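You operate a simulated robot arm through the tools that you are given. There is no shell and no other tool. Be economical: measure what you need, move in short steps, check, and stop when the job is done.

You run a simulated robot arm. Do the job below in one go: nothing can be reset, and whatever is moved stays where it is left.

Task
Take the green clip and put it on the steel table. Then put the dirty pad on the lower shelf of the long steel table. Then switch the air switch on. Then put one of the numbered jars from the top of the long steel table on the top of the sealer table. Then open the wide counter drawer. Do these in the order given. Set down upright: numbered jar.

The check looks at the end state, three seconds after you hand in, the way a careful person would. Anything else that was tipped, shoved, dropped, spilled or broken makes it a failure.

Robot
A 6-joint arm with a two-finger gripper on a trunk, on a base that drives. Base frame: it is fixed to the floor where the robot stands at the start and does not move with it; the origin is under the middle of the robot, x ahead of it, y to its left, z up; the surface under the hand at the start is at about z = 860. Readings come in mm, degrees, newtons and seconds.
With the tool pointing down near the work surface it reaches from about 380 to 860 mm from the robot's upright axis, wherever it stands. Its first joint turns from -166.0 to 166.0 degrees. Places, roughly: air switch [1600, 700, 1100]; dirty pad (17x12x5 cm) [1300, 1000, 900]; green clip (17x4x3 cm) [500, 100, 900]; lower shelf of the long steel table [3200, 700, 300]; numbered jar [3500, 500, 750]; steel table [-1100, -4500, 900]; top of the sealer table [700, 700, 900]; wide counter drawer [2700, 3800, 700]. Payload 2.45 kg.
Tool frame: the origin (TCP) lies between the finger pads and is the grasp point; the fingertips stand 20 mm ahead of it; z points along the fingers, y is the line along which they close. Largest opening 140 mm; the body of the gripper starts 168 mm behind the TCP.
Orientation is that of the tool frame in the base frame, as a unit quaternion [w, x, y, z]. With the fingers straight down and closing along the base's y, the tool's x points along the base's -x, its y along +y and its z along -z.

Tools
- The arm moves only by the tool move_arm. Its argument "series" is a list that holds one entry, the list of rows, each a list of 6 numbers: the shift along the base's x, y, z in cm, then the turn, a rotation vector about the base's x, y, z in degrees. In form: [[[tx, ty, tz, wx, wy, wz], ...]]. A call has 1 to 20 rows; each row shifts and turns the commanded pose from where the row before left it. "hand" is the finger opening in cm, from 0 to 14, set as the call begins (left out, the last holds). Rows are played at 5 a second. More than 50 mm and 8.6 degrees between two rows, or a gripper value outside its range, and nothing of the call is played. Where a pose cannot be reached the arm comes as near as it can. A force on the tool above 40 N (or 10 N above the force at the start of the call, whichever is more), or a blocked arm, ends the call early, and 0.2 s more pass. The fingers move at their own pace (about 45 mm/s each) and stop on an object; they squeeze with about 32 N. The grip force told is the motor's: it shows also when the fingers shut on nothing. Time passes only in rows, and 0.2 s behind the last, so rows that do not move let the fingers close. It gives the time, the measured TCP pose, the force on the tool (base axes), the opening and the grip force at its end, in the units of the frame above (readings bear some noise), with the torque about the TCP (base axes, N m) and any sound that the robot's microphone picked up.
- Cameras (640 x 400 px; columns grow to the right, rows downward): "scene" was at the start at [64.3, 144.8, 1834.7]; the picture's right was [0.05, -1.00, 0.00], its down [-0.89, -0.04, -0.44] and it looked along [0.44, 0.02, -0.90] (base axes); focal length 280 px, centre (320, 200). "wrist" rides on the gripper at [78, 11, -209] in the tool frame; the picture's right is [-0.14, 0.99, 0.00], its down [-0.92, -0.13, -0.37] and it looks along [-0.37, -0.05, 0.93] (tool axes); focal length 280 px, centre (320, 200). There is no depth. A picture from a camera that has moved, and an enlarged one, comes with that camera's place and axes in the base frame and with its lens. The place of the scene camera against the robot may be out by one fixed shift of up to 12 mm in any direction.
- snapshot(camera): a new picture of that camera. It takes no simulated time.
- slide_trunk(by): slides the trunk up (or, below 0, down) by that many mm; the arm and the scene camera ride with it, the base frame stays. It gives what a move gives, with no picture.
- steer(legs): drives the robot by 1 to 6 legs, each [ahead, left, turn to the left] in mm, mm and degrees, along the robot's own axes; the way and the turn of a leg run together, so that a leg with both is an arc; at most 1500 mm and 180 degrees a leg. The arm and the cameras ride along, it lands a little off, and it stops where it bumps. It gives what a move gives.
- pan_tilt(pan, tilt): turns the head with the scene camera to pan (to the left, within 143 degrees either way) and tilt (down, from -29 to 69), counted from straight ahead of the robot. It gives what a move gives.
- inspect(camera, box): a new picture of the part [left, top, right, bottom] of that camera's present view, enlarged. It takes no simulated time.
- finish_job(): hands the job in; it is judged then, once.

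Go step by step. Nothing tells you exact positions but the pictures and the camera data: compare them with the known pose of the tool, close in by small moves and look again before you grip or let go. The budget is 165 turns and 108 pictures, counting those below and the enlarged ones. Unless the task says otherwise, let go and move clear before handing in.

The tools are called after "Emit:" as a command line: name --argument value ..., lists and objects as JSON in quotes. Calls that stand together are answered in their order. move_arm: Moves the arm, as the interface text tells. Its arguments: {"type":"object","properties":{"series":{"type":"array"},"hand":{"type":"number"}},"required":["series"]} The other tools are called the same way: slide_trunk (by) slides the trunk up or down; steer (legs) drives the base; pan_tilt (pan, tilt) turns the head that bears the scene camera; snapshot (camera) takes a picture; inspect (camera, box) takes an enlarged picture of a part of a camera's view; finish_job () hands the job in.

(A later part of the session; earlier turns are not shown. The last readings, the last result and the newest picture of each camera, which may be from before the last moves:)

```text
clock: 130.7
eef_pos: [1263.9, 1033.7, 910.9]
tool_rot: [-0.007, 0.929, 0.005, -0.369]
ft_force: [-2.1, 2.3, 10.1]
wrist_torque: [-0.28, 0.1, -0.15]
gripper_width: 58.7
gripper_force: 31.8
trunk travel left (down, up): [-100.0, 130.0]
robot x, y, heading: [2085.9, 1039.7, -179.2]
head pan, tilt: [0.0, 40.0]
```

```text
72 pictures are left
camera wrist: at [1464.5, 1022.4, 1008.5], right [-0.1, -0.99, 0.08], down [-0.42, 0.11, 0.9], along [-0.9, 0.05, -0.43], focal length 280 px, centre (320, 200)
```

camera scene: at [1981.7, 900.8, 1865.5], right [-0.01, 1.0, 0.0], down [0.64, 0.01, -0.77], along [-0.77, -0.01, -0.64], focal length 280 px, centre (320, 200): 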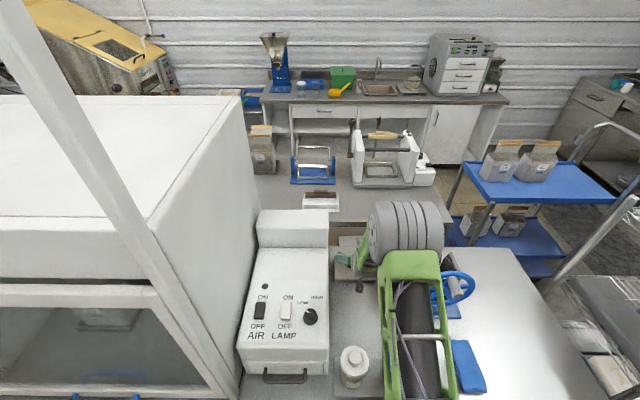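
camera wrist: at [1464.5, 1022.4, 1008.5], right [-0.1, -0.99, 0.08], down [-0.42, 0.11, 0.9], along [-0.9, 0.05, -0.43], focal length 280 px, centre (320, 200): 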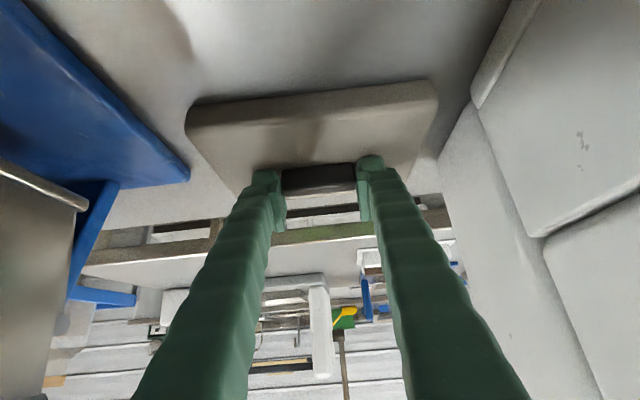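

Gripped at 58.7 mm, the handle's length. I'll lift a little and check that it holds.

Emit:
move_arm --series '[[[0, 0, 1, 0, 0, 0], [0, 0, 1.5, 0, 0, 0], [0, 0, 2, 0, 0, 0], [0, 0, 0, 0, 0, 0]]]'

Emit:
snapshot --camera "wrist"

```text
clock: 131.7
eef_pos: [1263.2, 1033.8, 955.7]
tool_rot: [-0.008, 0.93, 0.004, -0.367]
ft_force: [-0.1, 0.8, -0.4]
wrist_torque: [0.01, -0.02, 0.01]
gripper_width: 58.9
gripper_force: 32.0
trunk travel left (down, up): [-100.0, 130.0]
robot x, y, heading: [2082.8, 1039.1, -179.4]
head pan, tilt: [0.0, 40.0]
```

```text
71 pictures are left
camera wrist: at [1464.1, 1023.2, 1053.2], right [-0.1, -0.99, 0.08], down [-0.42, 0.11, 0.9], along [-0.9, 0.05, -0.43], focal length 280 px, centre (320, 200)
```

wrist: 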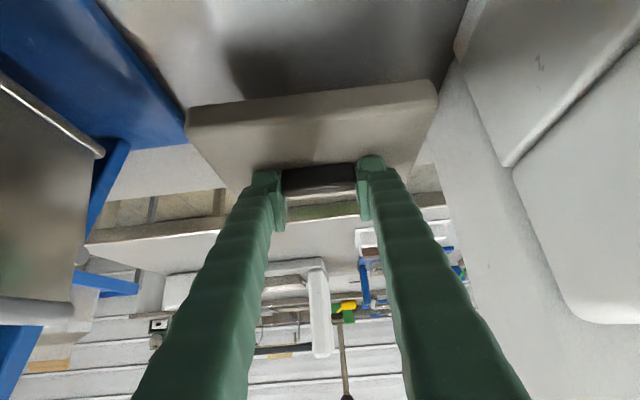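

Held. I'll lift it clear of everything, back off and turn around to the long table.

Emit:
move_arm --series '[[[0, 0, 4.5, 0, 0, 0], [0, 0, 4.5, 0, 0, 0], [0, 0, 4.5, 0, 0, 0], [0, 0, 4.5, 0, 0, 0], [0, 0, 4, 0, 0, 0], [0, 0, 0, 0, 0, 0]]]'

Emit:
steer --legs '[[-300, 0, 0], [0, 0, -90], [-500, 0, 0], [0, 0, -90]]'

Emit:
pan_tilt --pan -20 --tilt 40

Emit:
snapshot --camera "scene"

Emit:
snapshot --camera "wrist"

```text
clock: 133.1
eef_pos: [1261.1, 1039.3, 1152.5]
tool_rot: [-0.013, 0.928, 0.005, -0.372]
ft_force: [0.4, 0.8, -0.8]
wrist_torque: [-0.01, -0.01, -0.02]
gripper_width: 59.0
gripper_force: 31.6
out of reach, approached as far as the arm can: row 5
trunk travel left (down, up): [-100.0, 130.0]
robot x, y, heading: [2084.6, 1037.8, -179.4]
head pan, tilt: [0.0, 40.0]
```

```text
clock: 145.3
eef_pos: [3212.3, 522.3, 1151.7]
tool_rot: [0.371, 0.011, 0.928, -0.019]
ft_force: [0.2, -0.5, 0.1]
wrist_torque: [0.0, 0.0, -0.02]
gripper_width: 58.4
gripper_force: 32.0
trunk travel left (down, up): [-100.0, 130.0]
robot x, y, heading: [2390.3, 544.5, -0.7]
head pan, tilt: [0.0, 40.0]
```

```text
clock: 146.2
eef_pos: [3211.9, 522.4, 1152.1]
tool_rot: [0.371, 0.011, 0.928, -0.019]
ft_force: [0.1, -0.7, 0.2]
wrist_torque: [0.02, -0.01, 0.02]
gripper_width: 58.6
gripper_force: 32.1
trunk travel left (down, up): [-100.0, 130.0]
robot x, y, heading: [2393.0, 546.3, -1.1]
head pan, tilt: [-20.0, 40.0]
```

```text
70 pictures are left
camera scene: at [2475.0, 656.7, 1865.5], right [-0.36, -0.93, 0.0], down [-0.6, 0.23, -0.77], along [0.72, -0.27, -0.64], focal length 280 px, centre (320, 200)
```

scene: 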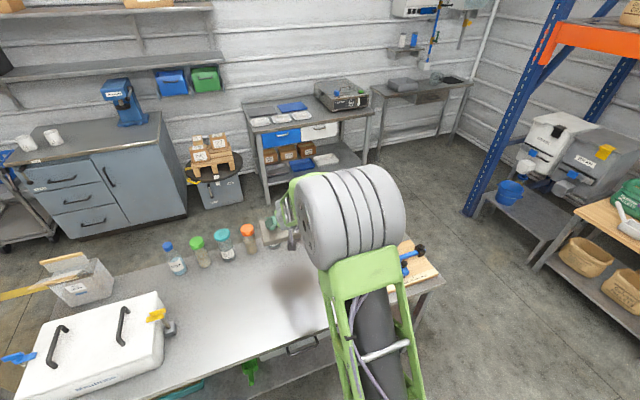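

```text
69 pictures are left
camera wrist: at [3013.1, 542.5, 1248.9], right [0.13, 0.99, 0.07], down [0.41, -0.12, 0.9], along [0.9, -0.09, -0.42], focal length 280 px, centre (320, 200)
```

wrist: 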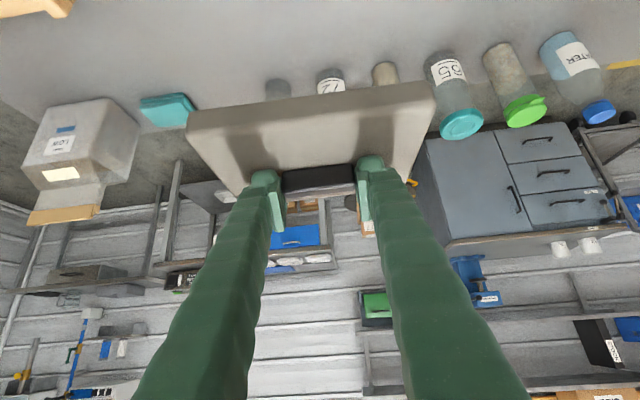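

I need to see the lower shelf. I'll back up and look under the table top.

Emit:
steer --legs '[[-260, 0, 1]]'

Emit:
move_arm --series '[[[-4, 0, -2, 0, 0, 0], [-4, 0, -2, 0, 0, 0], [-4, 0, -3, 0, 0, 0], [-4, 0, -3, 0, 0, 0], [-4, 0, -3, 0, 0, 0], [-2, 0, -4, 0, 0, 0], [0, 0, -4, 0, 0, 0], [0, 0, -4, 0, 0, 0], [0, 0, -4, 0, 0, 0], [0, 0, 0, 0, 0, 0]]]'

Emit:
pan_tilt --pan 0 --tilt 45

Emit:
snapshot --camera "scene"

Emit:
snapshot --camera "wrist"

```text
clock: 148.0
eef_pos: [2953.0, 536.7, 1151.7]
tool_rot: [0.371, 0.003, 0.928, -0.016]
ft_force: [-0.5, 0.3, -0.9]
wrist_torque: [-0.01, -0.02, 0.03]
gripper_width: 58.5
gripper_force: 32.5
trunk travel left (down, up): [-100.0, 130.0]
robot x, y, heading: [2129.5, 547.2, 0.3]
head pan, tilt: [-20.0, 40.0]
```

```text
clock: 150.2
eef_pos: [2746.0, 535.1, 865.2]
tool_rot: [0.372, 0.004, 0.928, -0.015]
ft_force: [0.0, 0.2, -0.5]
wrist_torque: [0.03, 0.01, 0.01]
gripper_width: 58.6
gripper_force: 32.1
out of reach, approached as far as the arm can: row 1
trunk travel left (down, up): [-100.0, 130.0]
robot x, y, heading: [2135.7, 549.8, 0.1]
head pan, tilt: [-20.0, 40.0]
```

```text
clock: 151.1
eef_pos: [2745.7, 535.7, 865.6]
tool_rot: [0.372, 0.004, 0.928, -0.015]
ft_force: [-0.2, -0.2, -0.5]
wrist_torque: [0.0, 0.0, 0.03]
gripper_width: 58.6
gripper_force: 32.3
trunk travel left (down, up): [-100.0, 130.0]
robot x, y, heading: [2131.9, 547.9, 0.2]
head pan, tilt: [0.0, 45.0]
```

```text
68 pictures are left
camera scene: at [2215.5, 688.9, 1858.2], right [0.0, -1.0, 0.0], down [-0.71, 0.0, -0.71], along [0.71, 0.0, -0.71], focal length 280 px, centre (320, 200)
```

scene: 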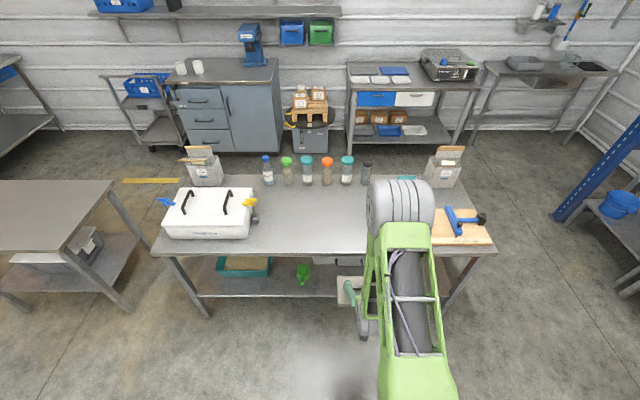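

```text
67 pictures are left
camera wrist: at [2545.5, 552.9, 962.8], right [0.12, 0.99, 0.07], down [0.41, -0.11, 0.9], along [0.9, -0.08, -0.42], focal length 280 px, centre (320, 200)
```

wrist: 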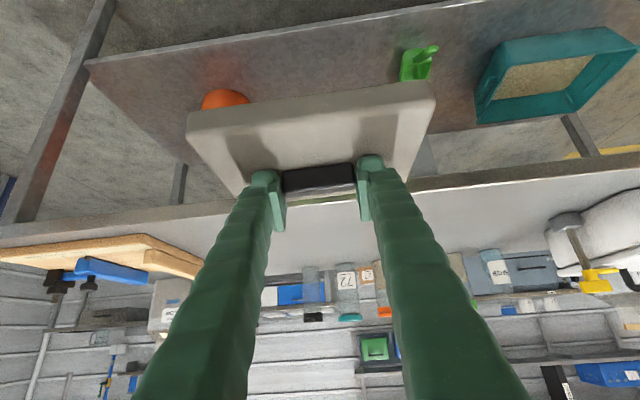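

I see the shelf: bucket at y≈260, scoop at y≈800, teal bin beyond. There may be something grey at the back around y≈550; let me enlarge.

Emit:
inspect --camera "scene" --box '[190, 240, 390, 320]'

Emit:
inspect --camera "wrist" --box '[360, 20, 640, 200]'

```text
3.20 times, centred on (290, 280) of scene
camera zoom: at [2215.5, 688.9, 1858.2], right [0.0, -1.0, 0.0], down [-0.71, 0.0, -0.71], along [0.71, 0.0, -0.71], focal length 896 px, centre (416, -56)
```

zoom: 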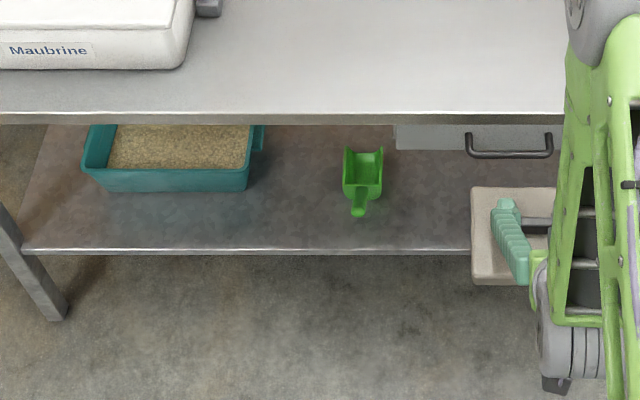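

```text
2.22 times, centred on (500, 110) of wrist
camera zoom: at [2545.5, 552.9, 962.8], right [0.12, 0.99, 0.07], down [0.41, -0.11, 0.9], along [0.9, -0.08, -0.42], focal length 623 px, centre (-80, 400)
```

zoom: 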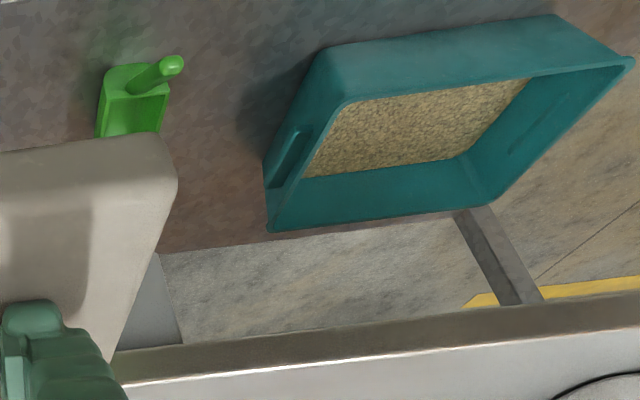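

The grey thing is a drawer unit hanging under the top (bottom about z 600) — I can slip beneath it between bucket and scoop, at y≈535. I'll lower the trunk and arm in the aisle first.

Emit:
slide_trunk --by -100

Emit:
move_arm --series '[[[0, 0, -4.5, 0, 0, 0], [0, 0, -4.5, 0, 0, 0], [0, 0, -4.5, 0, 0, 0], [0, 0, -4.5, 0, 0, 0], [0, 0, -4.5, 0, 0, 0], [0, 0, -4.5, 0, 0, 0], [0, 0, -4.5, 0, 0, 0], [0, 0, -4, 0, 0, 0], [0, 0, 0, 0, 0, 0]]]'

Emit:
snapshot --camera "wrist"

```text
clock: 152.4
eef_pos: [2746.0, 536.2, 766.7]
tool_rot: [0.371, 0.004, 0.928, -0.016]
ft_force: [0.2, -0.6, -0.9]
wrist_torque: [-0.01, 0.01, -0.01]
gripper_width: 58.8
gripper_force: 32.4
trunk travel left (down, up): [0.0, 230.0]
robot x, y, heading: [2134.5, 545.5, -0.0]
head pan, tilt: [0.0, 45.0]
```

```text
clock: 154.4
eef_pos: [2745.3, 536.7, 409.9]
tool_rot: [0.371, 0.004, 0.929, -0.017]
ft_force: [0.2, -0.2, -1.1]
wrist_torque: [0.01, 0.0, 0.0]
gripper_width: 58.7
gripper_force: 31.8
trunk travel left (down, up): [0.0, 230.0]
robot x, y, heading: [2132.4, 548.5, 0.1]
head pan, tilt: [0.0, 45.0]
```

```text
64 pictures are left
camera wrist: at [2544.8, 554.4, 507.5], right [0.12, 0.99, 0.07], down [0.41, -0.11, 0.9], along [0.9, -0.08, -0.42], focal length 280 px, centre (320, 200)
```

wrist: 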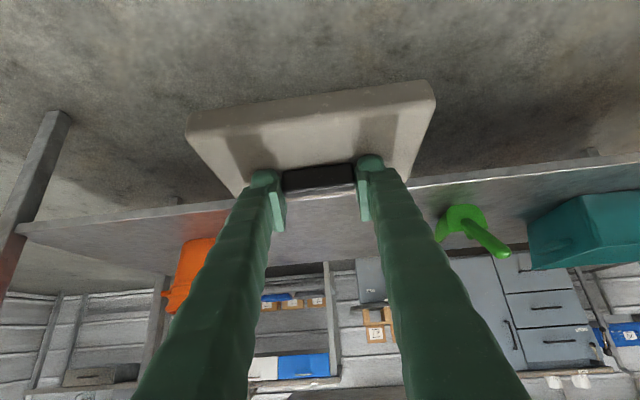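

Path to the shelf is clear between bucket and scoop; the shelf edge is at z≈290. Driving in with the pad just above it.

Emit:
steer --legs '[[200, 0, 0]]'

Emit:
snapshot --camera "wrist"

```text
clock: 156.0
eef_pos: [2940.7, 538.2, 410.3]
tool_rot: [0.372, 0.003, 0.928, -0.015]
ft_force: [-0.3, -0.1, -1.1]
wrist_torque: [0.0, 0.0, -0.01]
gripper_width: 58.7
gripper_force: 32.0
trunk travel left (down, up): [0.0, 230.0]
robot x, y, heading: [2329.2, 546.6, 0.2]
head pan, tilt: [0.0, 45.0]
```

```text
63 pictures are left
camera wrist: at [2740.8, 555.6, 507.9], right [0.12, 0.99, 0.07], down [0.41, -0.11, 0.9], along [0.9, -0.08, -0.42], focal length 280 px, centre (320, 200)
```

wrist: 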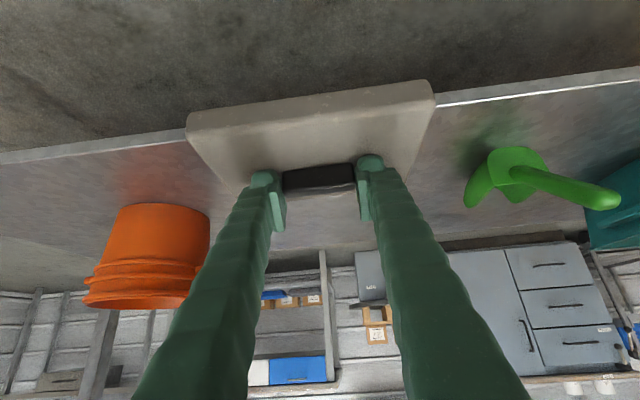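

Emit:
steer --legs '[[150, 0, 0]]'

Emit:
snapshot --camera "wrist"

Emit:
snapshot --camera "scene"

```text
clock: 157.3
eef_pos: [3089.8, 542.5, 410.9]
tool_rot: [0.371, 0.002, 0.928, -0.015]
ft_force: [0.3, -0.2, -1.2]
wrist_torque: [0.0, 0.03, -0.01]
gripper_width: 58.9
gripper_force: 31.7
trunk travel left (down, up): [0.0, 230.0]
robot x, y, heading: [2477.1, 547.3, 0.6]
head pan, tilt: [0.0, 45.0]
```

```text
62 pictures are left
camera wrist: at [2889.6, 557.5, 507.8], right [0.11, 0.99, 0.07], down [0.41, -0.11, 0.9], along [0.9, -0.07, -0.42], focal length 280 px, centre (320, 200)
```

wrist: 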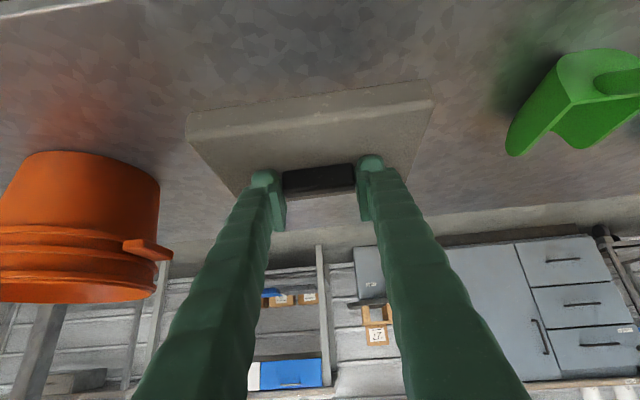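

```text
61 pictures are left
camera scene: at [2559.7, 690.6, 1758.2], right [0.01, -1.0, 0.0], down [-0.71, 0.0, -0.71], along [0.71, 0.0, -0.71], focal length 280 px, centre (320, 200)
```

scene: 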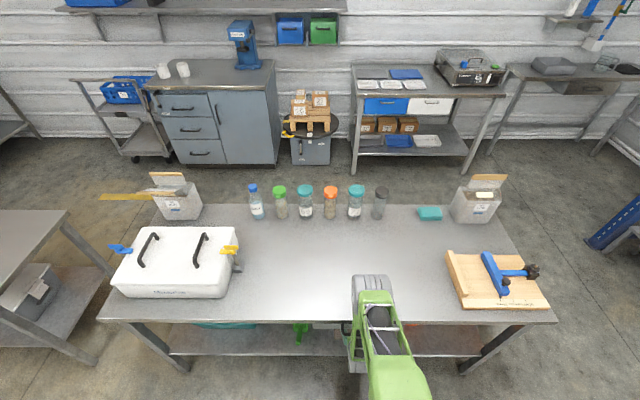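

In position over the shelf. Lowering until contact.

Emit:
move_arm --series '[[[0, 0, -2, 0, 0, 0], [0, 0, -1.5, 0, 0, 0], [0, 0, -0.8, 0, 0, 0], [0, 0, -0.4, 0, 0, 0], [0, 0, -0.4, 0, 0, 0], [0, 0, -0.4, 0, 0, 0], [0, 0, -0.4, 0, 0, 0]]]'

Emit:
snapshot --camera "wrist"

```text
clock: 158.9
eef_pos: [3091.3, 541.5, 352.4]
tool_rot: [0.372, 0.002, 0.928, -0.014]
ft_force: [-1.3, 1.1, 8.7]
wrist_torque: [0.8, 0.53, 0.07]
gripper_width: 58.7
gripper_force: 31.9
trunk travel left (down, up): [0.0, 230.0]
robot x, y, heading: [2474.4, 553.1, 0.2]
head pan, tilt: [0.0, 45.0]
```

```text
60 pictures are left
camera wrist: at [2890.7, 557.3, 448.8], right [0.11, 0.99, 0.07], down [0.41, -0.11, 0.91], along [0.91, -0.07, -0.42], focal length 280 px, centre (320, 200)
```

wrist: 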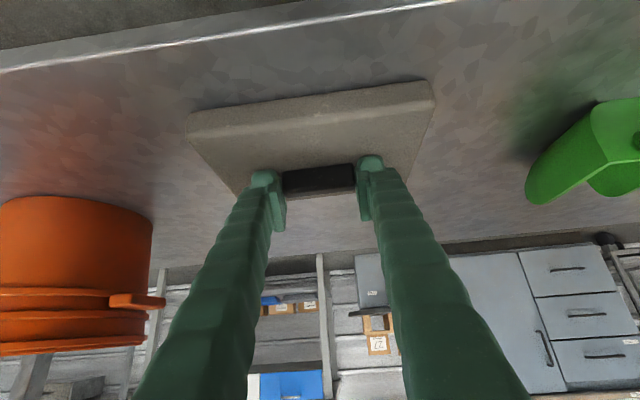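

The pad rests on the shelf (contact force rising). Opening and backing out straight along the tool axis.

Emit:
move_arm --series '[[[0, 0, -0.2, 0, 0, 0], [0, 0, 0, 0, 0, 0], [0, 0, 0, 0, 0, 0], [0, 0, 0, 0, 0, 0]]]' --hand 8.5

Emit:
move_arm --series '[[[0, 0, 1, 0, 0, 0], [-1, 0, 1, 0, 0, 0], [-2, 0, 1.5, 0, 0, 0], [-4, 0, 1.5, 0, 0, 0], [-4.5, 0, 0, 0, 0, 0], [-3, 0, 0, 0, 0, 0], [0, 0, 0, 0, 0, 0]]]'

Emit:
snapshot --camera "wrist"

```text
clock: 159.9
eef_pos: [3089.6, 540.7, 349.8]
tool_rot: [0.371, 0.002, 0.928, -0.015]
ft_force: [0.7, -0.8, 4.7]
wrist_torque: [0.2, -0.01, -0.07]
gripper_width: 84.1
gripper_force: 0.0
trunk travel left (down, up): [0.0, 230.0]
robot x, y, heading: [2474.0, 548.2, 0.4]
head pan, tilt: [0.0, 45.0]
```

```text
clock: 161.1
eef_pos: [3009.8, 539.5, 408.0]
tool_rot: [0.386, 0.001, 0.923, -0.014]
ft_force: [4.3, 0.7, 0.7]
wrist_torque: [0.04, 0.53, -0.02]
gripper_width: 85.1
gripper_force: 0.1
trunk travel left (down, up): [0.0, 230.0]
robot x, y, heading: [2479.9, 550.3, 0.5]
head pan, tilt: [0.0, 45.0]
stopped in row 5: the force on the tool passed its limit at 68 N (the readings are from after the stop); the commanded pose is now the measured one
```

```text
59 pictures are left
camera wrist: at [2806.9, 556.1, 497.8], right [0.11, 0.99, 0.07], down [0.38, -0.11, 0.92], along [0.92, -0.07, -0.39], focal length 280 px, centre (320, 200)
```

wrist: 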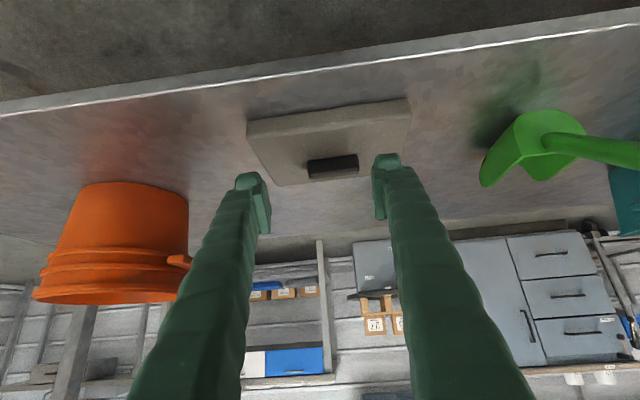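

The pad lies flat on the shelf. Something stopped the retreat (force pushing toward +x); let me look.

Emit:
snapshot --camera "scene"

Emit:
steer --legs '[[-30, 0, 0]]'

```text
58 pictures are left
camera scene: at [2559.0, 690.5, 1758.2], right [0.01, -1.0, 0.0], down [-0.71, 0.0, -0.71], along [0.71, 0.0, -0.71], focal length 280 px, centre (320, 200)
```

scene: 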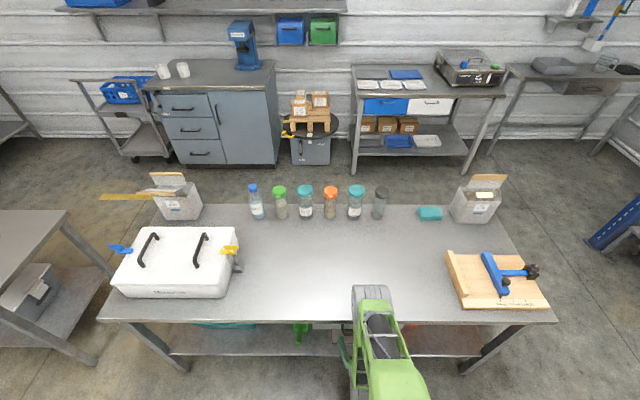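

```text
clock: 161.9
eef_pos: [2979.3, 540.0, 407.7]
tool_rot: [0.386, 0.002, 0.923, -0.015]
ft_force: [8.9, -0.8, 1.5]
wrist_torque: [-0.02, 0.88, -0.05]
gripper_width: 85.1
gripper_force: 0.1
trunk travel left (down, up): [0.0, 230.0]
robot x, y, heading: [2448.6, 550.0, 0.3]
head pan, tilt: [0.0, 45.0]
```

The force moves with the base, so it's the robot touching itself, not the table. I'll back away, then ease the arm out and up.

Emit:
steer --legs '[[-300, 0, 0]]'

Emit:
move_arm --series '[[[3, 0, 2, 0, 0, 0], [2, 0, 4, 0, 0, 0], [1, 0, 4.5, 0, 0, 0], [1, 0, 4.5, 0, 0, 0], [0, 0, 4.5, 0, 0, 0], [0, 0, 4.5, 0, 0, 0], [0, 0, 4.5, 0, 0, 0], [0, 0, 4.5, 0, 0, 0], [0, 0, 4.5, 0, 0, 0], [0, 0, 4.5, 0, 0, 0], [0, 0, 4.5, 0, 0, 0], [0, 0, 4.5, 0, 0, 0], [0, 0, 4.5, 0, 0, 0], [0, 0, 0, 0, 0, 0]]]'

Emit:
slide_trunk --by 100

Emit:
snapshot --camera "scene"

```text
clock: 164.0
eef_pos: [2678.2, 538.4, 407.2]
tool_rot: [0.387, 0.0, 0.922, -0.014]
ft_force: [4.3, 0.1, 1.5]
wrist_torque: [0.01, 0.51, -0.01]
gripper_width: 85.2
gripper_force: 0.1
trunk travel left (down, up): [0.0, 230.0]
robot x, y, heading: [2146.7, 548.6, 0.6]
head pan, tilt: [0.0, 45.0]
```

```text
clock: 167.0
eef_pos: [2751.8, 540.2, 963.4]
tool_rot: [0.385, 0.0, 0.923, -0.014]
ft_force: [-0.6, 0.2, -0.2]
wrist_torque: [-0.02, -0.02, 0.04]
gripper_width: 84.9
gripper_force: 0.1
trunk travel left (down, up): [0.0, 230.0]
robot x, y, heading: [2148.3, 547.1, 0.5]
head pan, tilt: [0.0, 45.0]
```

```text
clock: 168.3
eef_pos: [2751.8, 541.4, 1061.3]
tool_rot: [0.386, 0.0, 0.922, -0.014]
ft_force: [-0.2, -0.5, 0.4]
wrist_torque: [0.04, -0.03, -0.01]
gripper_width: 84.7
gripper_force: 0.2
trunk travel left (down, up): [-100.0, 130.0]
robot x, y, heading: [2144.5, 549.0, 0.5]
head pan, tilt: [0.0, 45.0]
```

```text
57 pictures are left
camera scene: at [2228.2, 688.3, 1858.1], right [0.01, -1.0, 0.0], down [-0.71, -0.01, -0.71], along [0.71, 0.01, -0.71], focal length 280 px, centre (320, 200)
```

scene: 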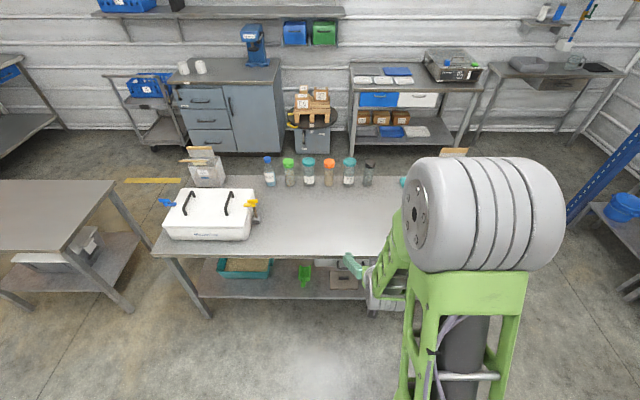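

The pad is on the shelf. Next the AIR switch, at about [1547, 716, 1070]. I'll raise the arm, move up the aisle and turn to face the box.

Emit:
move_arm --series '[[[0, 0, 4, 0, 0, 0], [0, 0, 4, 0, 0, 0], [0, 0, 0, 0, 0, 0]]]' --hand 0

Emit:
steer --legs '[[150, 270, 0], [0, 0, 179.5]]'

Emit:
snapshot --camera "wrist"

Emit:
snapshot --camera "scene"

```text
clock: 169.1
eef_pos: [2750.4, 541.4, 1140.9]
tool_rot: [0.384, 0.001, 0.923, -0.014]
ft_force: [-0.5, 0.1, 0.0]
wrist_torque: [-0.03, 0.02, 0.0]
gripper_width: 14.5
gripper_force: 0.0
trunk travel left (down, up): [-100.0, 130.0]
robot x, y, heading: [2144.6, 543.3, 0.5]
head pan, tilt: [0.0, 45.0]
```

```text
clock: 179.6
eef_pos: [1690.7, 777.3, 1141.2]
tool_rot: [0.0, 0.922, 0.033, -0.386]
ft_force: [0.1, -0.3, 0.1]
wrist_torque: [-0.02, 0.0, 0.01]
gripper_width: 0.1
gripper_force: 29.7
trunk travel left (down, up): [-100.0, 130.0]
robot x, y, heading: [2294.7, 816.3, -175.3]
head pan, tilt: [0.0, 45.0]
```

```text
56 pictures are left
camera wrist: at [1895.1, 776.5, 1232.3], right [-0.04, -1.0, 0.07], down [-0.39, 0.08, 0.92], along [-0.92, 0.0, -0.39], focal length 280 px, centre (320, 200)
```

wrist: 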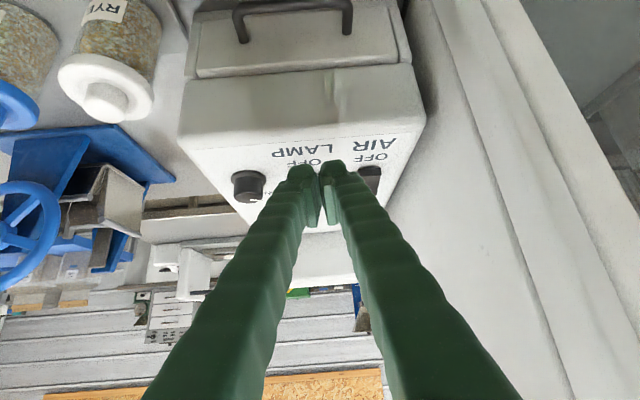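

```text
55 pictures are left
camera scene: at [2206.1, 671.2, 1858.2], right [-0.08, 1.0, 0.0], down [0.7, 0.06, -0.71], along [-0.7, -0.06, -0.71], focal length 280 px, centre (320, 200)
```

scene: 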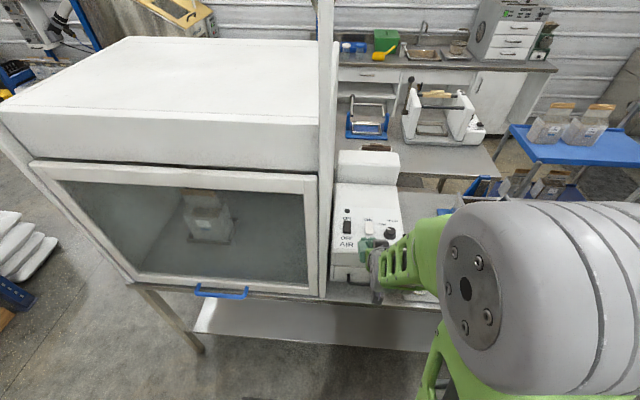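

Emit:
inspect --camera "scene" --box '[310, 140, 430, 290]'

Emit:
inspect --camera "wrist" --box '[220, 100, 460, 250]'

```text
2.67 times, centred on (370, 215) of scene
camera zoom: at [2206.1, 671.2, 1858.2], right [-0.08, 1.0, 0.0], down [0.7, 0.06, -0.71], along [-0.7, -0.06, -0.71], focal length 746 px, centre (187, 160)
```

zoom: 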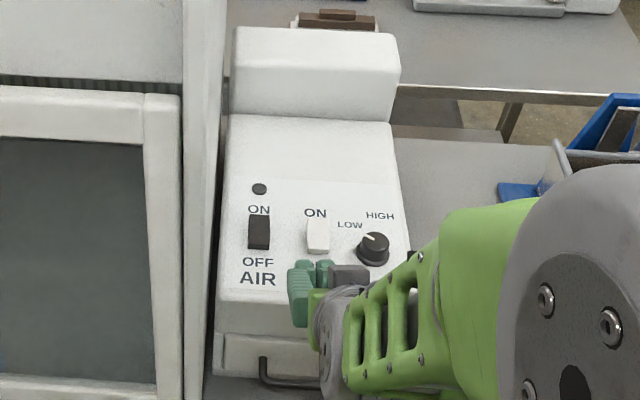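

```text
2.67 times, centred on (340, 175) of wrist
camera zoom: at [1895.1, 776.5, 1232.3], right [-0.04, -1.0, 0.07], down [-0.39, 0.08, 0.92], along [-0.92, 0.0, -0.39], focal length 748 px, centre (267, 267)
```

zoom: 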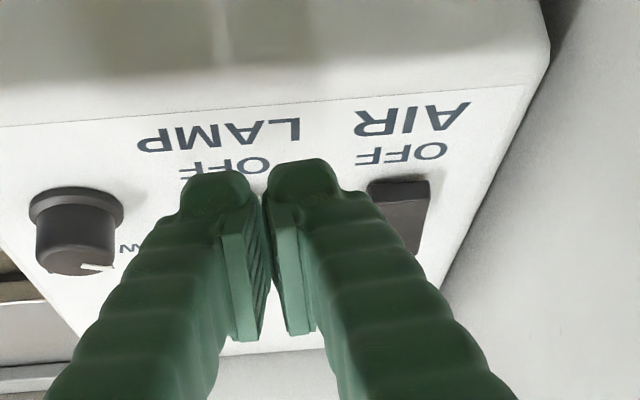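

The AIR rocker spans x≈1534–1579, y≈712, with ON on the far end. To keep the gripper body clear of the hood post (y≈655) I'll yaw the tool about 22° and then move the closed fingertips above the ON end.

Emit:
move_arm --series '[[[0, 0, 0.3, 0, 0, 7.4], [0, 0, 0.3, 0, 0, 7.4], [0, 0, 0.3, 0, 0, 7.4], [-3.6, -1.6, 0, 0, 0, 0], [-3.6, -1.6, 0, 0, 0, 0], [-3.6, -1.6, 0, 0, 0, 0], [-3.6, -1.6, 0, 0, 0, 0], [0, 0, 0, 0, 0, 0]]]' --hand 0

Emit:
inspect --camera "scene" --box '[310, 140, 430, 290]'

Emit:
snapshot --camera "wrist"

```text
clock: 181.4
eef_pos: [1545.5, 711.3, 1152.2]
tool_rot: [0.075, 0.898, 0.21, -0.378]
ft_force: [0.2, 0.0, 0.2]
wrist_torque: [0.0, 0.01, 0.01]
gripper_width: 0.2
gripper_force: 28.8
trunk travel left (down, up): [-100.0, 130.0]
robot x, y, heading: [2293.1, 817.5, -175.5]
head pan, tilt: [0.0, 45.0]
```

```text
2.67 times, centred on (370, 215) of scene
camera zoom: at [2206.5, 671.4, 1858.3], right [-0.08, 1.0, 0.0], down [0.7, 0.06, -0.71], along [-0.7, -0.06, -0.71], focal length 746 px, centre (187, 160)
```

zoom: 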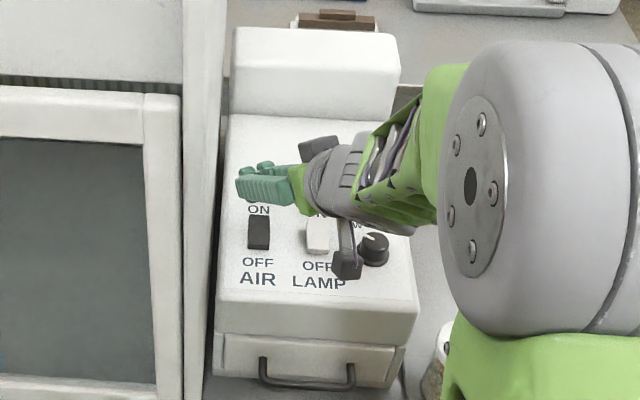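

```text
51 pictures are left
camera wrist: at [1735.2, 788.5, 1241.8], right [0.34, -0.94, 0.07], down [-0.39, -0.07, 0.92], along [-0.85, -0.34, -0.39], focal length 280 px, centre (320, 200)
```

wrist: 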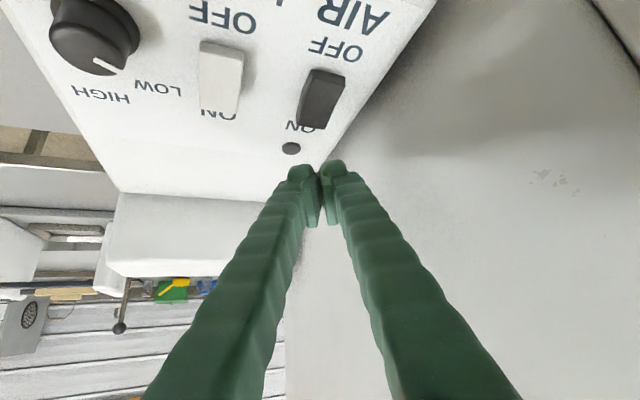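

I have a good view: the ON end is at about [1548, 714, 1080]. I'll press down gently there.

Emit:
move_arm --series '[[[0.7, 0.3, -2, 0, 0, 0], [0, 0, -1.2, 0, 0, 0], [0, 0, -0.6, 0, 0, 0], [0, 0, -0.4, 0, 0, 0], [0, 0, -0.4, 0, 0, 0], [0, 0, -0.4, 0, 0, 0]]]'

Emit:
snapshot --camera "wrist"

```text
clock: 182.8
eef_pos: [1552.3, 715.4, 1100.4]
tool_rot: [0.074, 0.899, 0.21, -0.378]
ft_force: [1.2, 0.4, 2.8]
wrist_torque: [-0.04, -0.01, 0.04]
gripper_width: 0.0
gripper_force: 29.8
trunk travel left (down, up): [-100.0, 130.0]
robot x, y, heading: [2293.7, 814.6, -175.5]
head pan, tilt: [0.0, 45.0]
```

```text
50 pictures are left
camera wrist: at [1743.0, 792.7, 1190.9], right [0.34, -0.94, 0.07], down [-0.39, -0.07, 0.92], along [-0.85, -0.34, -0.39], focal length 280 px, centre (320, 200)
```

wrist: 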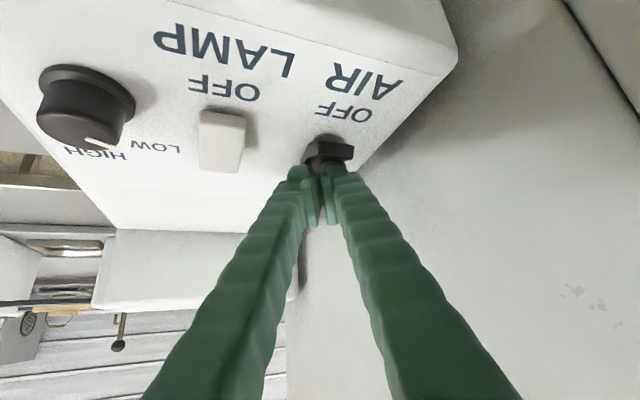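

Contact has begun and the rocker's OFF end seems to be rising. I'll press a bit further, then lift and look.

Emit:
move_arm --series '[[[0, 0, -0.3, 0, 0, 0], [0, 0, -0.3, 0, 0, 0], [0, 0, -0.3, 0, 0, 0], [0, 0, 0, 0, 0, 0]]]'

Emit:
move_arm --series '[[[0, 0, 2, 0, 0, 0], [0, 0, 3, 0, 0, 0], [0, 0, 2, 0, 0, 0]]]'

Emit:
snapshot --camera "wrist"

Emit:
inspect --camera "scene" --box '[320, 180, 400, 260]'

```text
clock: 183.6
eef_pos: [1550.2, 715.8, 1100.1]
tool_rot: [0.075, 0.895, 0.209, -0.386]
ft_force: [5.0, 1.7, 14.6]
wrist_torque: [-0.1, -0.19, 0.08]
gripper_width: 0.0
gripper_force: 29.1
trunk travel left (down, up): [-100.0, 130.0]
robot x, y, heading: [2294.2, 816.0, -175.7]
head pan, tilt: [0.0, 45.0]
stopped in row 3: the force on the tool passed its limit at 43 N (the readings are from after the stop); the commanded pose is now the measured one
```

```text
clock: 184.4
eef_pos: [1548.9, 716.7, 1168.4]
tool_rot: [0.074, 0.897, 0.21, -0.382]
ft_force: [0.4, -0.4, -0.5]
wrist_torque: [0.01, 0.01, 0.0]
gripper_width: 0.1
gripper_force: 29.5
trunk travel left (down, up): [-100.0, 130.0]
robot x, y, heading: [2294.2, 812.8, -175.3]
head pan, tilt: [0.0, 45.0]
```

```text
49 pictures are left
camera wrist: at [1739.8, 793.9, 1255.6], right [0.34, -0.94, 0.07], down [-0.38, -0.07, 0.92], along [-0.86, -0.35, -0.38], focal length 280 px, centre (320, 200)
```

wrist: 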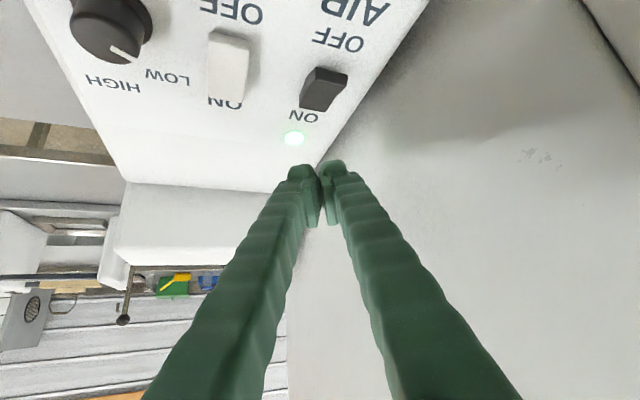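

```text
5.00 times, centred on (360, 220) of scene
camera zoom: at [2206.8, 671.4, 1858.3], right [-0.08, 1.0, 0.0], down [0.7, 0.06, -0.71], along [-0.71, -0.06, -0.71], focal length 1400 px, centre (120, 100)
```

zoom: 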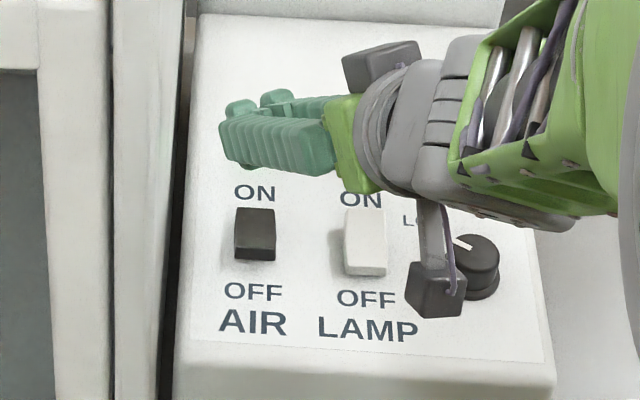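

The AIR indicator is lit green — the switch is on. I'll retract the arm, straighten the tool to vertical, and turn to the long table for a jar.

Emit:
move_arm --series '[[[3.6, 1.6, 0.5, 0, 0, 0], [3.6, 1.6, 0.5, 0, 0, 0], [3.6, 1.6, 0, 0, 0, 0], [3.6, 1.6, 0, 0, 0, 0], [0, 0, 0, 0, 0, -7.4], [0, 0, 0, 0, 0, -7.4], [0, 0, 0, 0, 0, -7.4], [0, 0, 0, 0.52, -7.5, 0], [0, 0, 0, 0.52, -7.5, 0], [0, 0, 0, 0.52, -7.5, 0], [0, 0, 0, 0.52, -7.5, 0], [0, 0, 0, 0.52, -7.5, 0], [0, 0, 0, 0.52, -7.5, 0], [0, 0, 0, 0, 0, 0]]]' --hand 10

Emit:
steer --legs '[[0, 0, -94.7], [-200, 0, 0], [0, 0, -90]]'

Emit:
snapshot --camera "scene"

Emit:
snapshot --camera "wrist"

```text
clock: 187.4
eef_pos: [1696.2, 785.4, 1175.6]
tool_rot: [-0.02, 0.998, 0.041, -0.031]
ft_force: [-0.6, -0.2, -0.4]
wrist_torque: [-0.01, -0.02, 0.04]
gripper_width: 100.2
gripper_force: 0.1
out of reach, approached as far as the arm can: row 8, 9
trunk travel left (down, up): [-100.0, 130.0]
robot x, y, heading: [2292.6, 818.2, -175.2]
head pan, tilt: [0.0, 45.0]
```

```text
clock: 196.7
eef_pos: [2893.2, 611.2, 1176.4]
tool_rot: [0.032, -0.01, 0.999, -0.021]
ft_force: [-0.3, 0.1, 0.3]
wrist_torque: [0.03, -0.02, 0.0]
gripper_width: 100.2
gripper_force: 0.1
trunk travel left (down, up): [-100.0, 130.0]
robot x, y, heading: [2289.8, 619.3, 1.2]
head pan, tilt: [0.0, 45.0]
```

```text
47 pictures are left
camera scene: at [2373.9, 760.7, 1858.2], right [0.02, -1.0, 0.0], down [-0.71, -0.01, -0.71], along [0.71, 0.01, -0.71], focal length 280 px, centre (320, 200)
```

scene: 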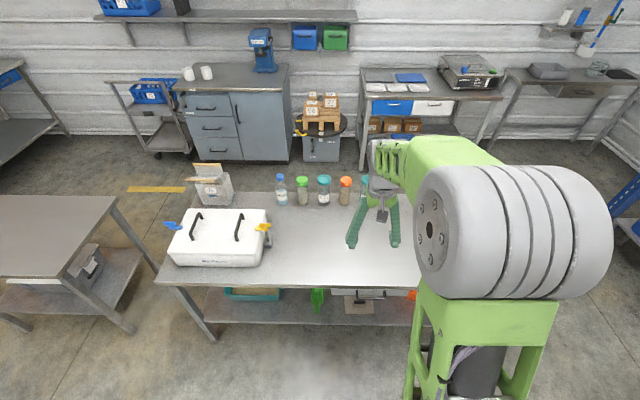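

```text
46 pictures are left
camera wrist: at [2802.0, 628.5, 1378.7], right [0.12, 0.99, -0.03], down [0.9, -0.09, 0.43], along [0.42, -0.08, -0.9], focal length 280 px, centre (320, 200)
```

wrist: 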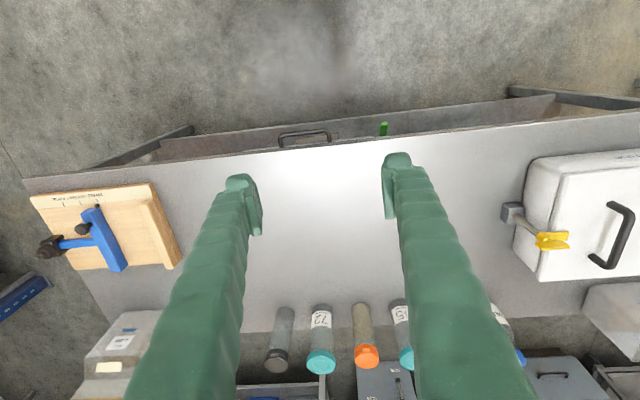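

I'll correct the small remaining tilt and look at the jars' labels.

Emit:
move_arm --series '[[[0, 0, 0, 2.37, 3.68, 0], [0, 0, 0, 0, 0, 0]]]' --hand 14

Emit:
inspect --camera "wrist" --box '[220, 280, 440, 400]'

Emit:
inspect --camera "scene" --box '[260, 160, 400, 250]'

```text
clock: 197.3
eef_pos: [2892.2, 609.5, 1176.1]
tool_rot: [0.0, -0.01, 1.0, 0.0]
ft_force: [0.0, 0.3, -0.3]
wrist_torque: [0.0, 0.0, 0.0]
gripper_width: 140.0
gripper_force: 0.0
trunk travel left (down, up): [-100.0, 130.0]
robot x, y, heading: [2292.5, 620.6, 1.1]
head pan, tilt: [0.0, 45.0]
```

```text
2.91 times, centred on (330, 340) of wrist
camera zoom: at [2814.9, 619.9, 1385.1], right [0.12, 0.99, 0.0], down [0.92, -0.11, 0.37], along [0.37, -0.04, -0.93], focal length 816 px, centre (291, -207)
```

zoom: 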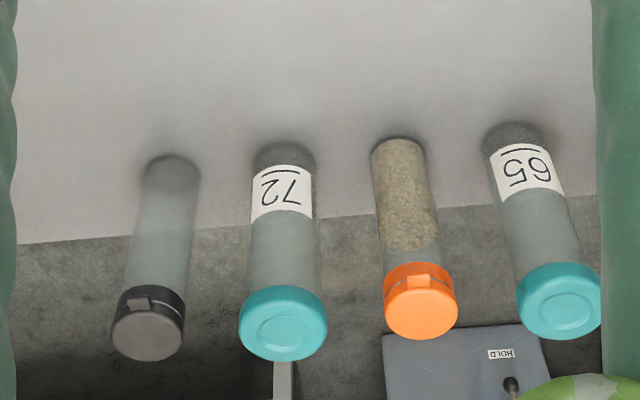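

```text
4.44 times, centred on (330, 205) of scene
camera zoom: at [2373.5, 761.0, 1858.3], right [0.02, -1.0, 0.0], down [-0.71, -0.01, -0.71], along [0.71, 0.01, -0.71], focal length 1244 px, centre (276, 178)
```

zoom: 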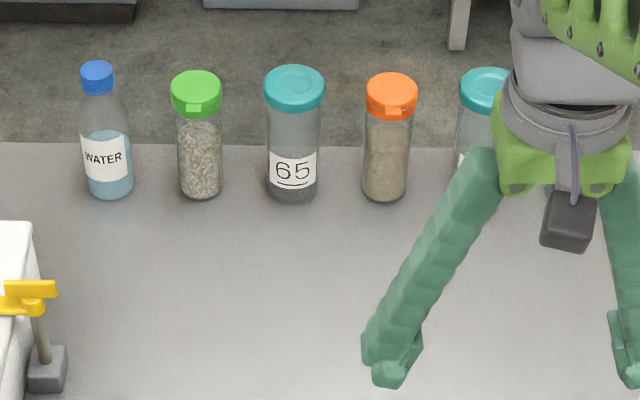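

Jars 72 and 65 are numbered. I'll take 72 at about [3485, 535], lid top z≈909. Driving up to the table.

Emit:
steer --legs '[[375, -80, -1]]'

Emit:
snapshot --camera "wrist"

```text
clock: 199.7
eef_pos: [3264.7, 524.0, 1176.3]
tool_rot: [-0.001, -0.002, 1.0, 0.0]
ft_force: [-0.1, -0.6, 0.3]
wrist_torque: [0.01, 0.03, 0.0]
gripper_width: 140.2
gripper_force: 0.0
trunk travel left (down, up): [-100.0, 130.0]
robot x, y, heading: [2665.6, 539.8, 0.1]
head pan, tilt: [0.0, 45.0]
```

```text
43 pictures are left
camera wrist: at [3187.6, 534.7, 1384.4], right [0.13, 0.99, 0.0], down [0.92, -0.12, 0.37], along [0.36, -0.05, -0.93], focal length 280 px, centre (320, 200)
```

wrist: 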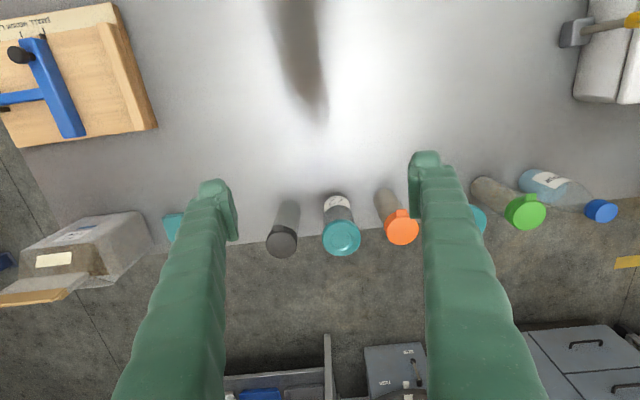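

Refined: jar 72 at about [3442, 541], lid top near z 930–945. I'll move above it and check.

Emit:
move_arm --series '[[[4.4, 0.4, 0, 0, 0, 0], [4.4, 0.4, 0, 0, 0, 0], [4.4, 0.4, -2, 0, 0, 0], [4.4, 0.4, -2, 0, 0, 0], [0, 0, -4, 0, 0, 0], [0, 0, -4, 0, 0, 0], [0, 0, -2, 0, 0, 0], [0, 0, 0, 0, 0, 0]]]' --hand 10

Emit:
snapshot --camera "wrist"

Emit:
inspect --camera "scene" --box '[240, 120, 480, 270]'

```text
clock: 201.5
eef_pos: [3440.5, 541.1, 1036.6]
tool_rot: [-0.002, -0.002, 1.0, -0.001]
ft_force: [-0.4, 0.4, 0.2]
wrist_torque: [0.02, -0.03, -0.01]
gripper_width: 100.3
gripper_force: 0.1
trunk travel left (down, up): [-100.0, 130.0]
robot x, y, heading: [2664.3, 540.0, 0.2]
head pan, tilt: [0.0, 45.0]
```

```text
42 pictures are left
camera wrist: at [3362.9, 552.2, 1244.9], right [0.13, 0.99, 0.0], down [0.92, -0.12, 0.37], along [0.36, -0.05, -0.93], focal length 280 px, centre (320, 200)
```

wrist: 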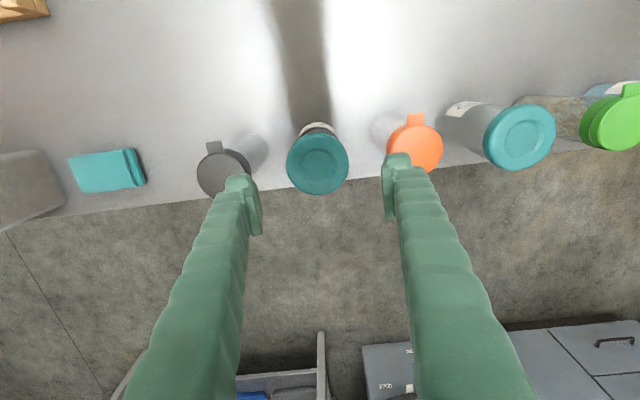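

```text
2.67 times, centred on (360, 195) of scene
camera zoom: at [2747.7, 682.9, 1858.3], right [0.0, -1.0, 0.0], down [-0.71, 0.0, -0.71], along [0.71, 0.0, -0.71], focal length 746 px, centre (213, 213)
```

zoom: 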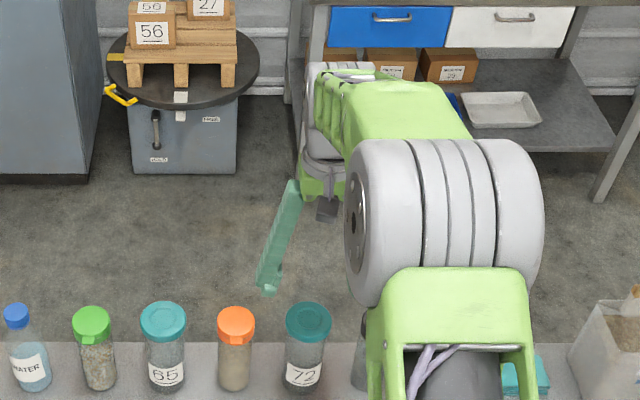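

Consistent: jar at [3436, 538], lid top 943, base ≈780. I'll center, narrow the opening to 92 mm and descend around it.

Emit:
move_arm --series '[[[-0.4, -0.3, 0, 0, 0, 0], [0, 0, -3, 0, 0, 0], [0, 0, -3, 0, 0, 0], [0, 0, -2, 0, 0, 0], [0, 0, 0, 0, 0, 0]]]' --hand 9.2

Emit:
snapshot --camera "wrist"

```text
clock: 202.7
eef_pos: [3435.8, 537.3, 955.6]
tool_rot: [0.0, -0.001, 1.0, -0.001]
ft_force: [-0.7, 0.7, 0.5]
wrist_torque: [-0.02, 0.02, 0.0]
gripper_width: 92.1
gripper_force: 0.0
trunk travel left (down, up): [-100.0, 130.0]
robot x, y, heading: [2664.1, 541.1, 0.3]
head pan, tilt: [0.0, 45.0]
```

```text
40 pictures are left
camera wrist: at [3358.4, 549.2, 1164.1], right [0.13, 0.99, 0.0], down [0.92, -0.12, 0.37], along [0.36, -0.05, -0.93], focal length 280 px, centre (320, 200)
```

wrist: 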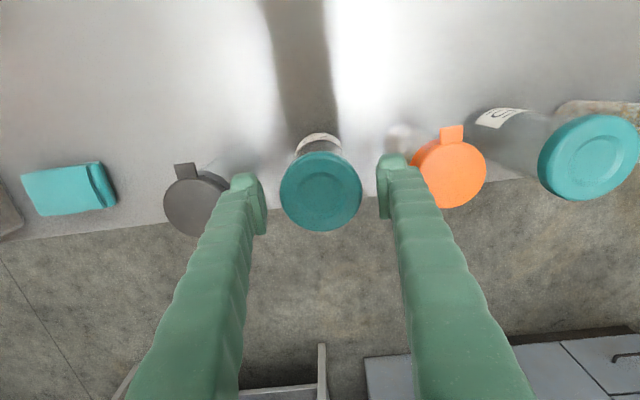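

Centred. Slightly narrower, and down to jar mid-height.

Emit:
move_arm --series '[[[0, 0, 0, 0, 0, 0], [0, 0, -2, 0, 0, 0], [0, 0, -3, 0, 0, 0], [0, 0, -3, 0, 0, 0], [0, 0, -1, 0, 0, 0], [0, 0, 0, 0, 0, 0]]]' --hand 8.6

Emit:
snapshot --camera "wrist"

```text
clock: 204.1
eef_pos: [3434.7, 536.9, 864.8]
tool_rot: [0.0, -0.001, 1.0, -0.001]
ft_force: [0.0, -0.5, -0.9]
wrist_torque: [-0.01, 0.01, 0.0]
gripper_width: 86.1
gripper_force: 0.0
trunk travel left (down, up): [-100.0, 130.0]
robot x, y, heading: [2663.0, 542.1, 0.2]
head pan, tilt: [0.0, 45.0]
```

```text
39 pictures are left
camera wrist: at [3357.7, 548.9, 1073.4], right [0.13, 0.99, 0.0], down [0.92, -0.12, 0.37], along [0.36, -0.05, -0.93], focal length 280 px, centre (320, 200)
```

wrist: 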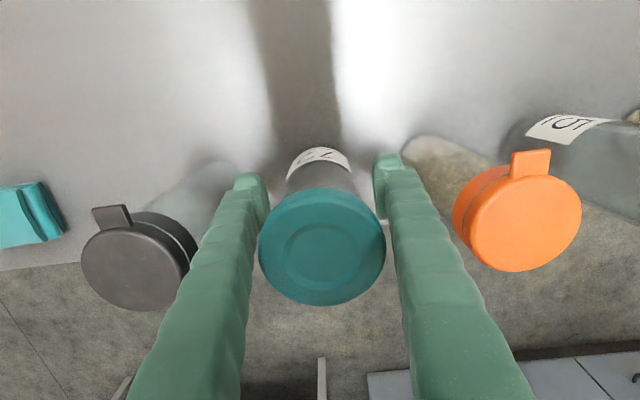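

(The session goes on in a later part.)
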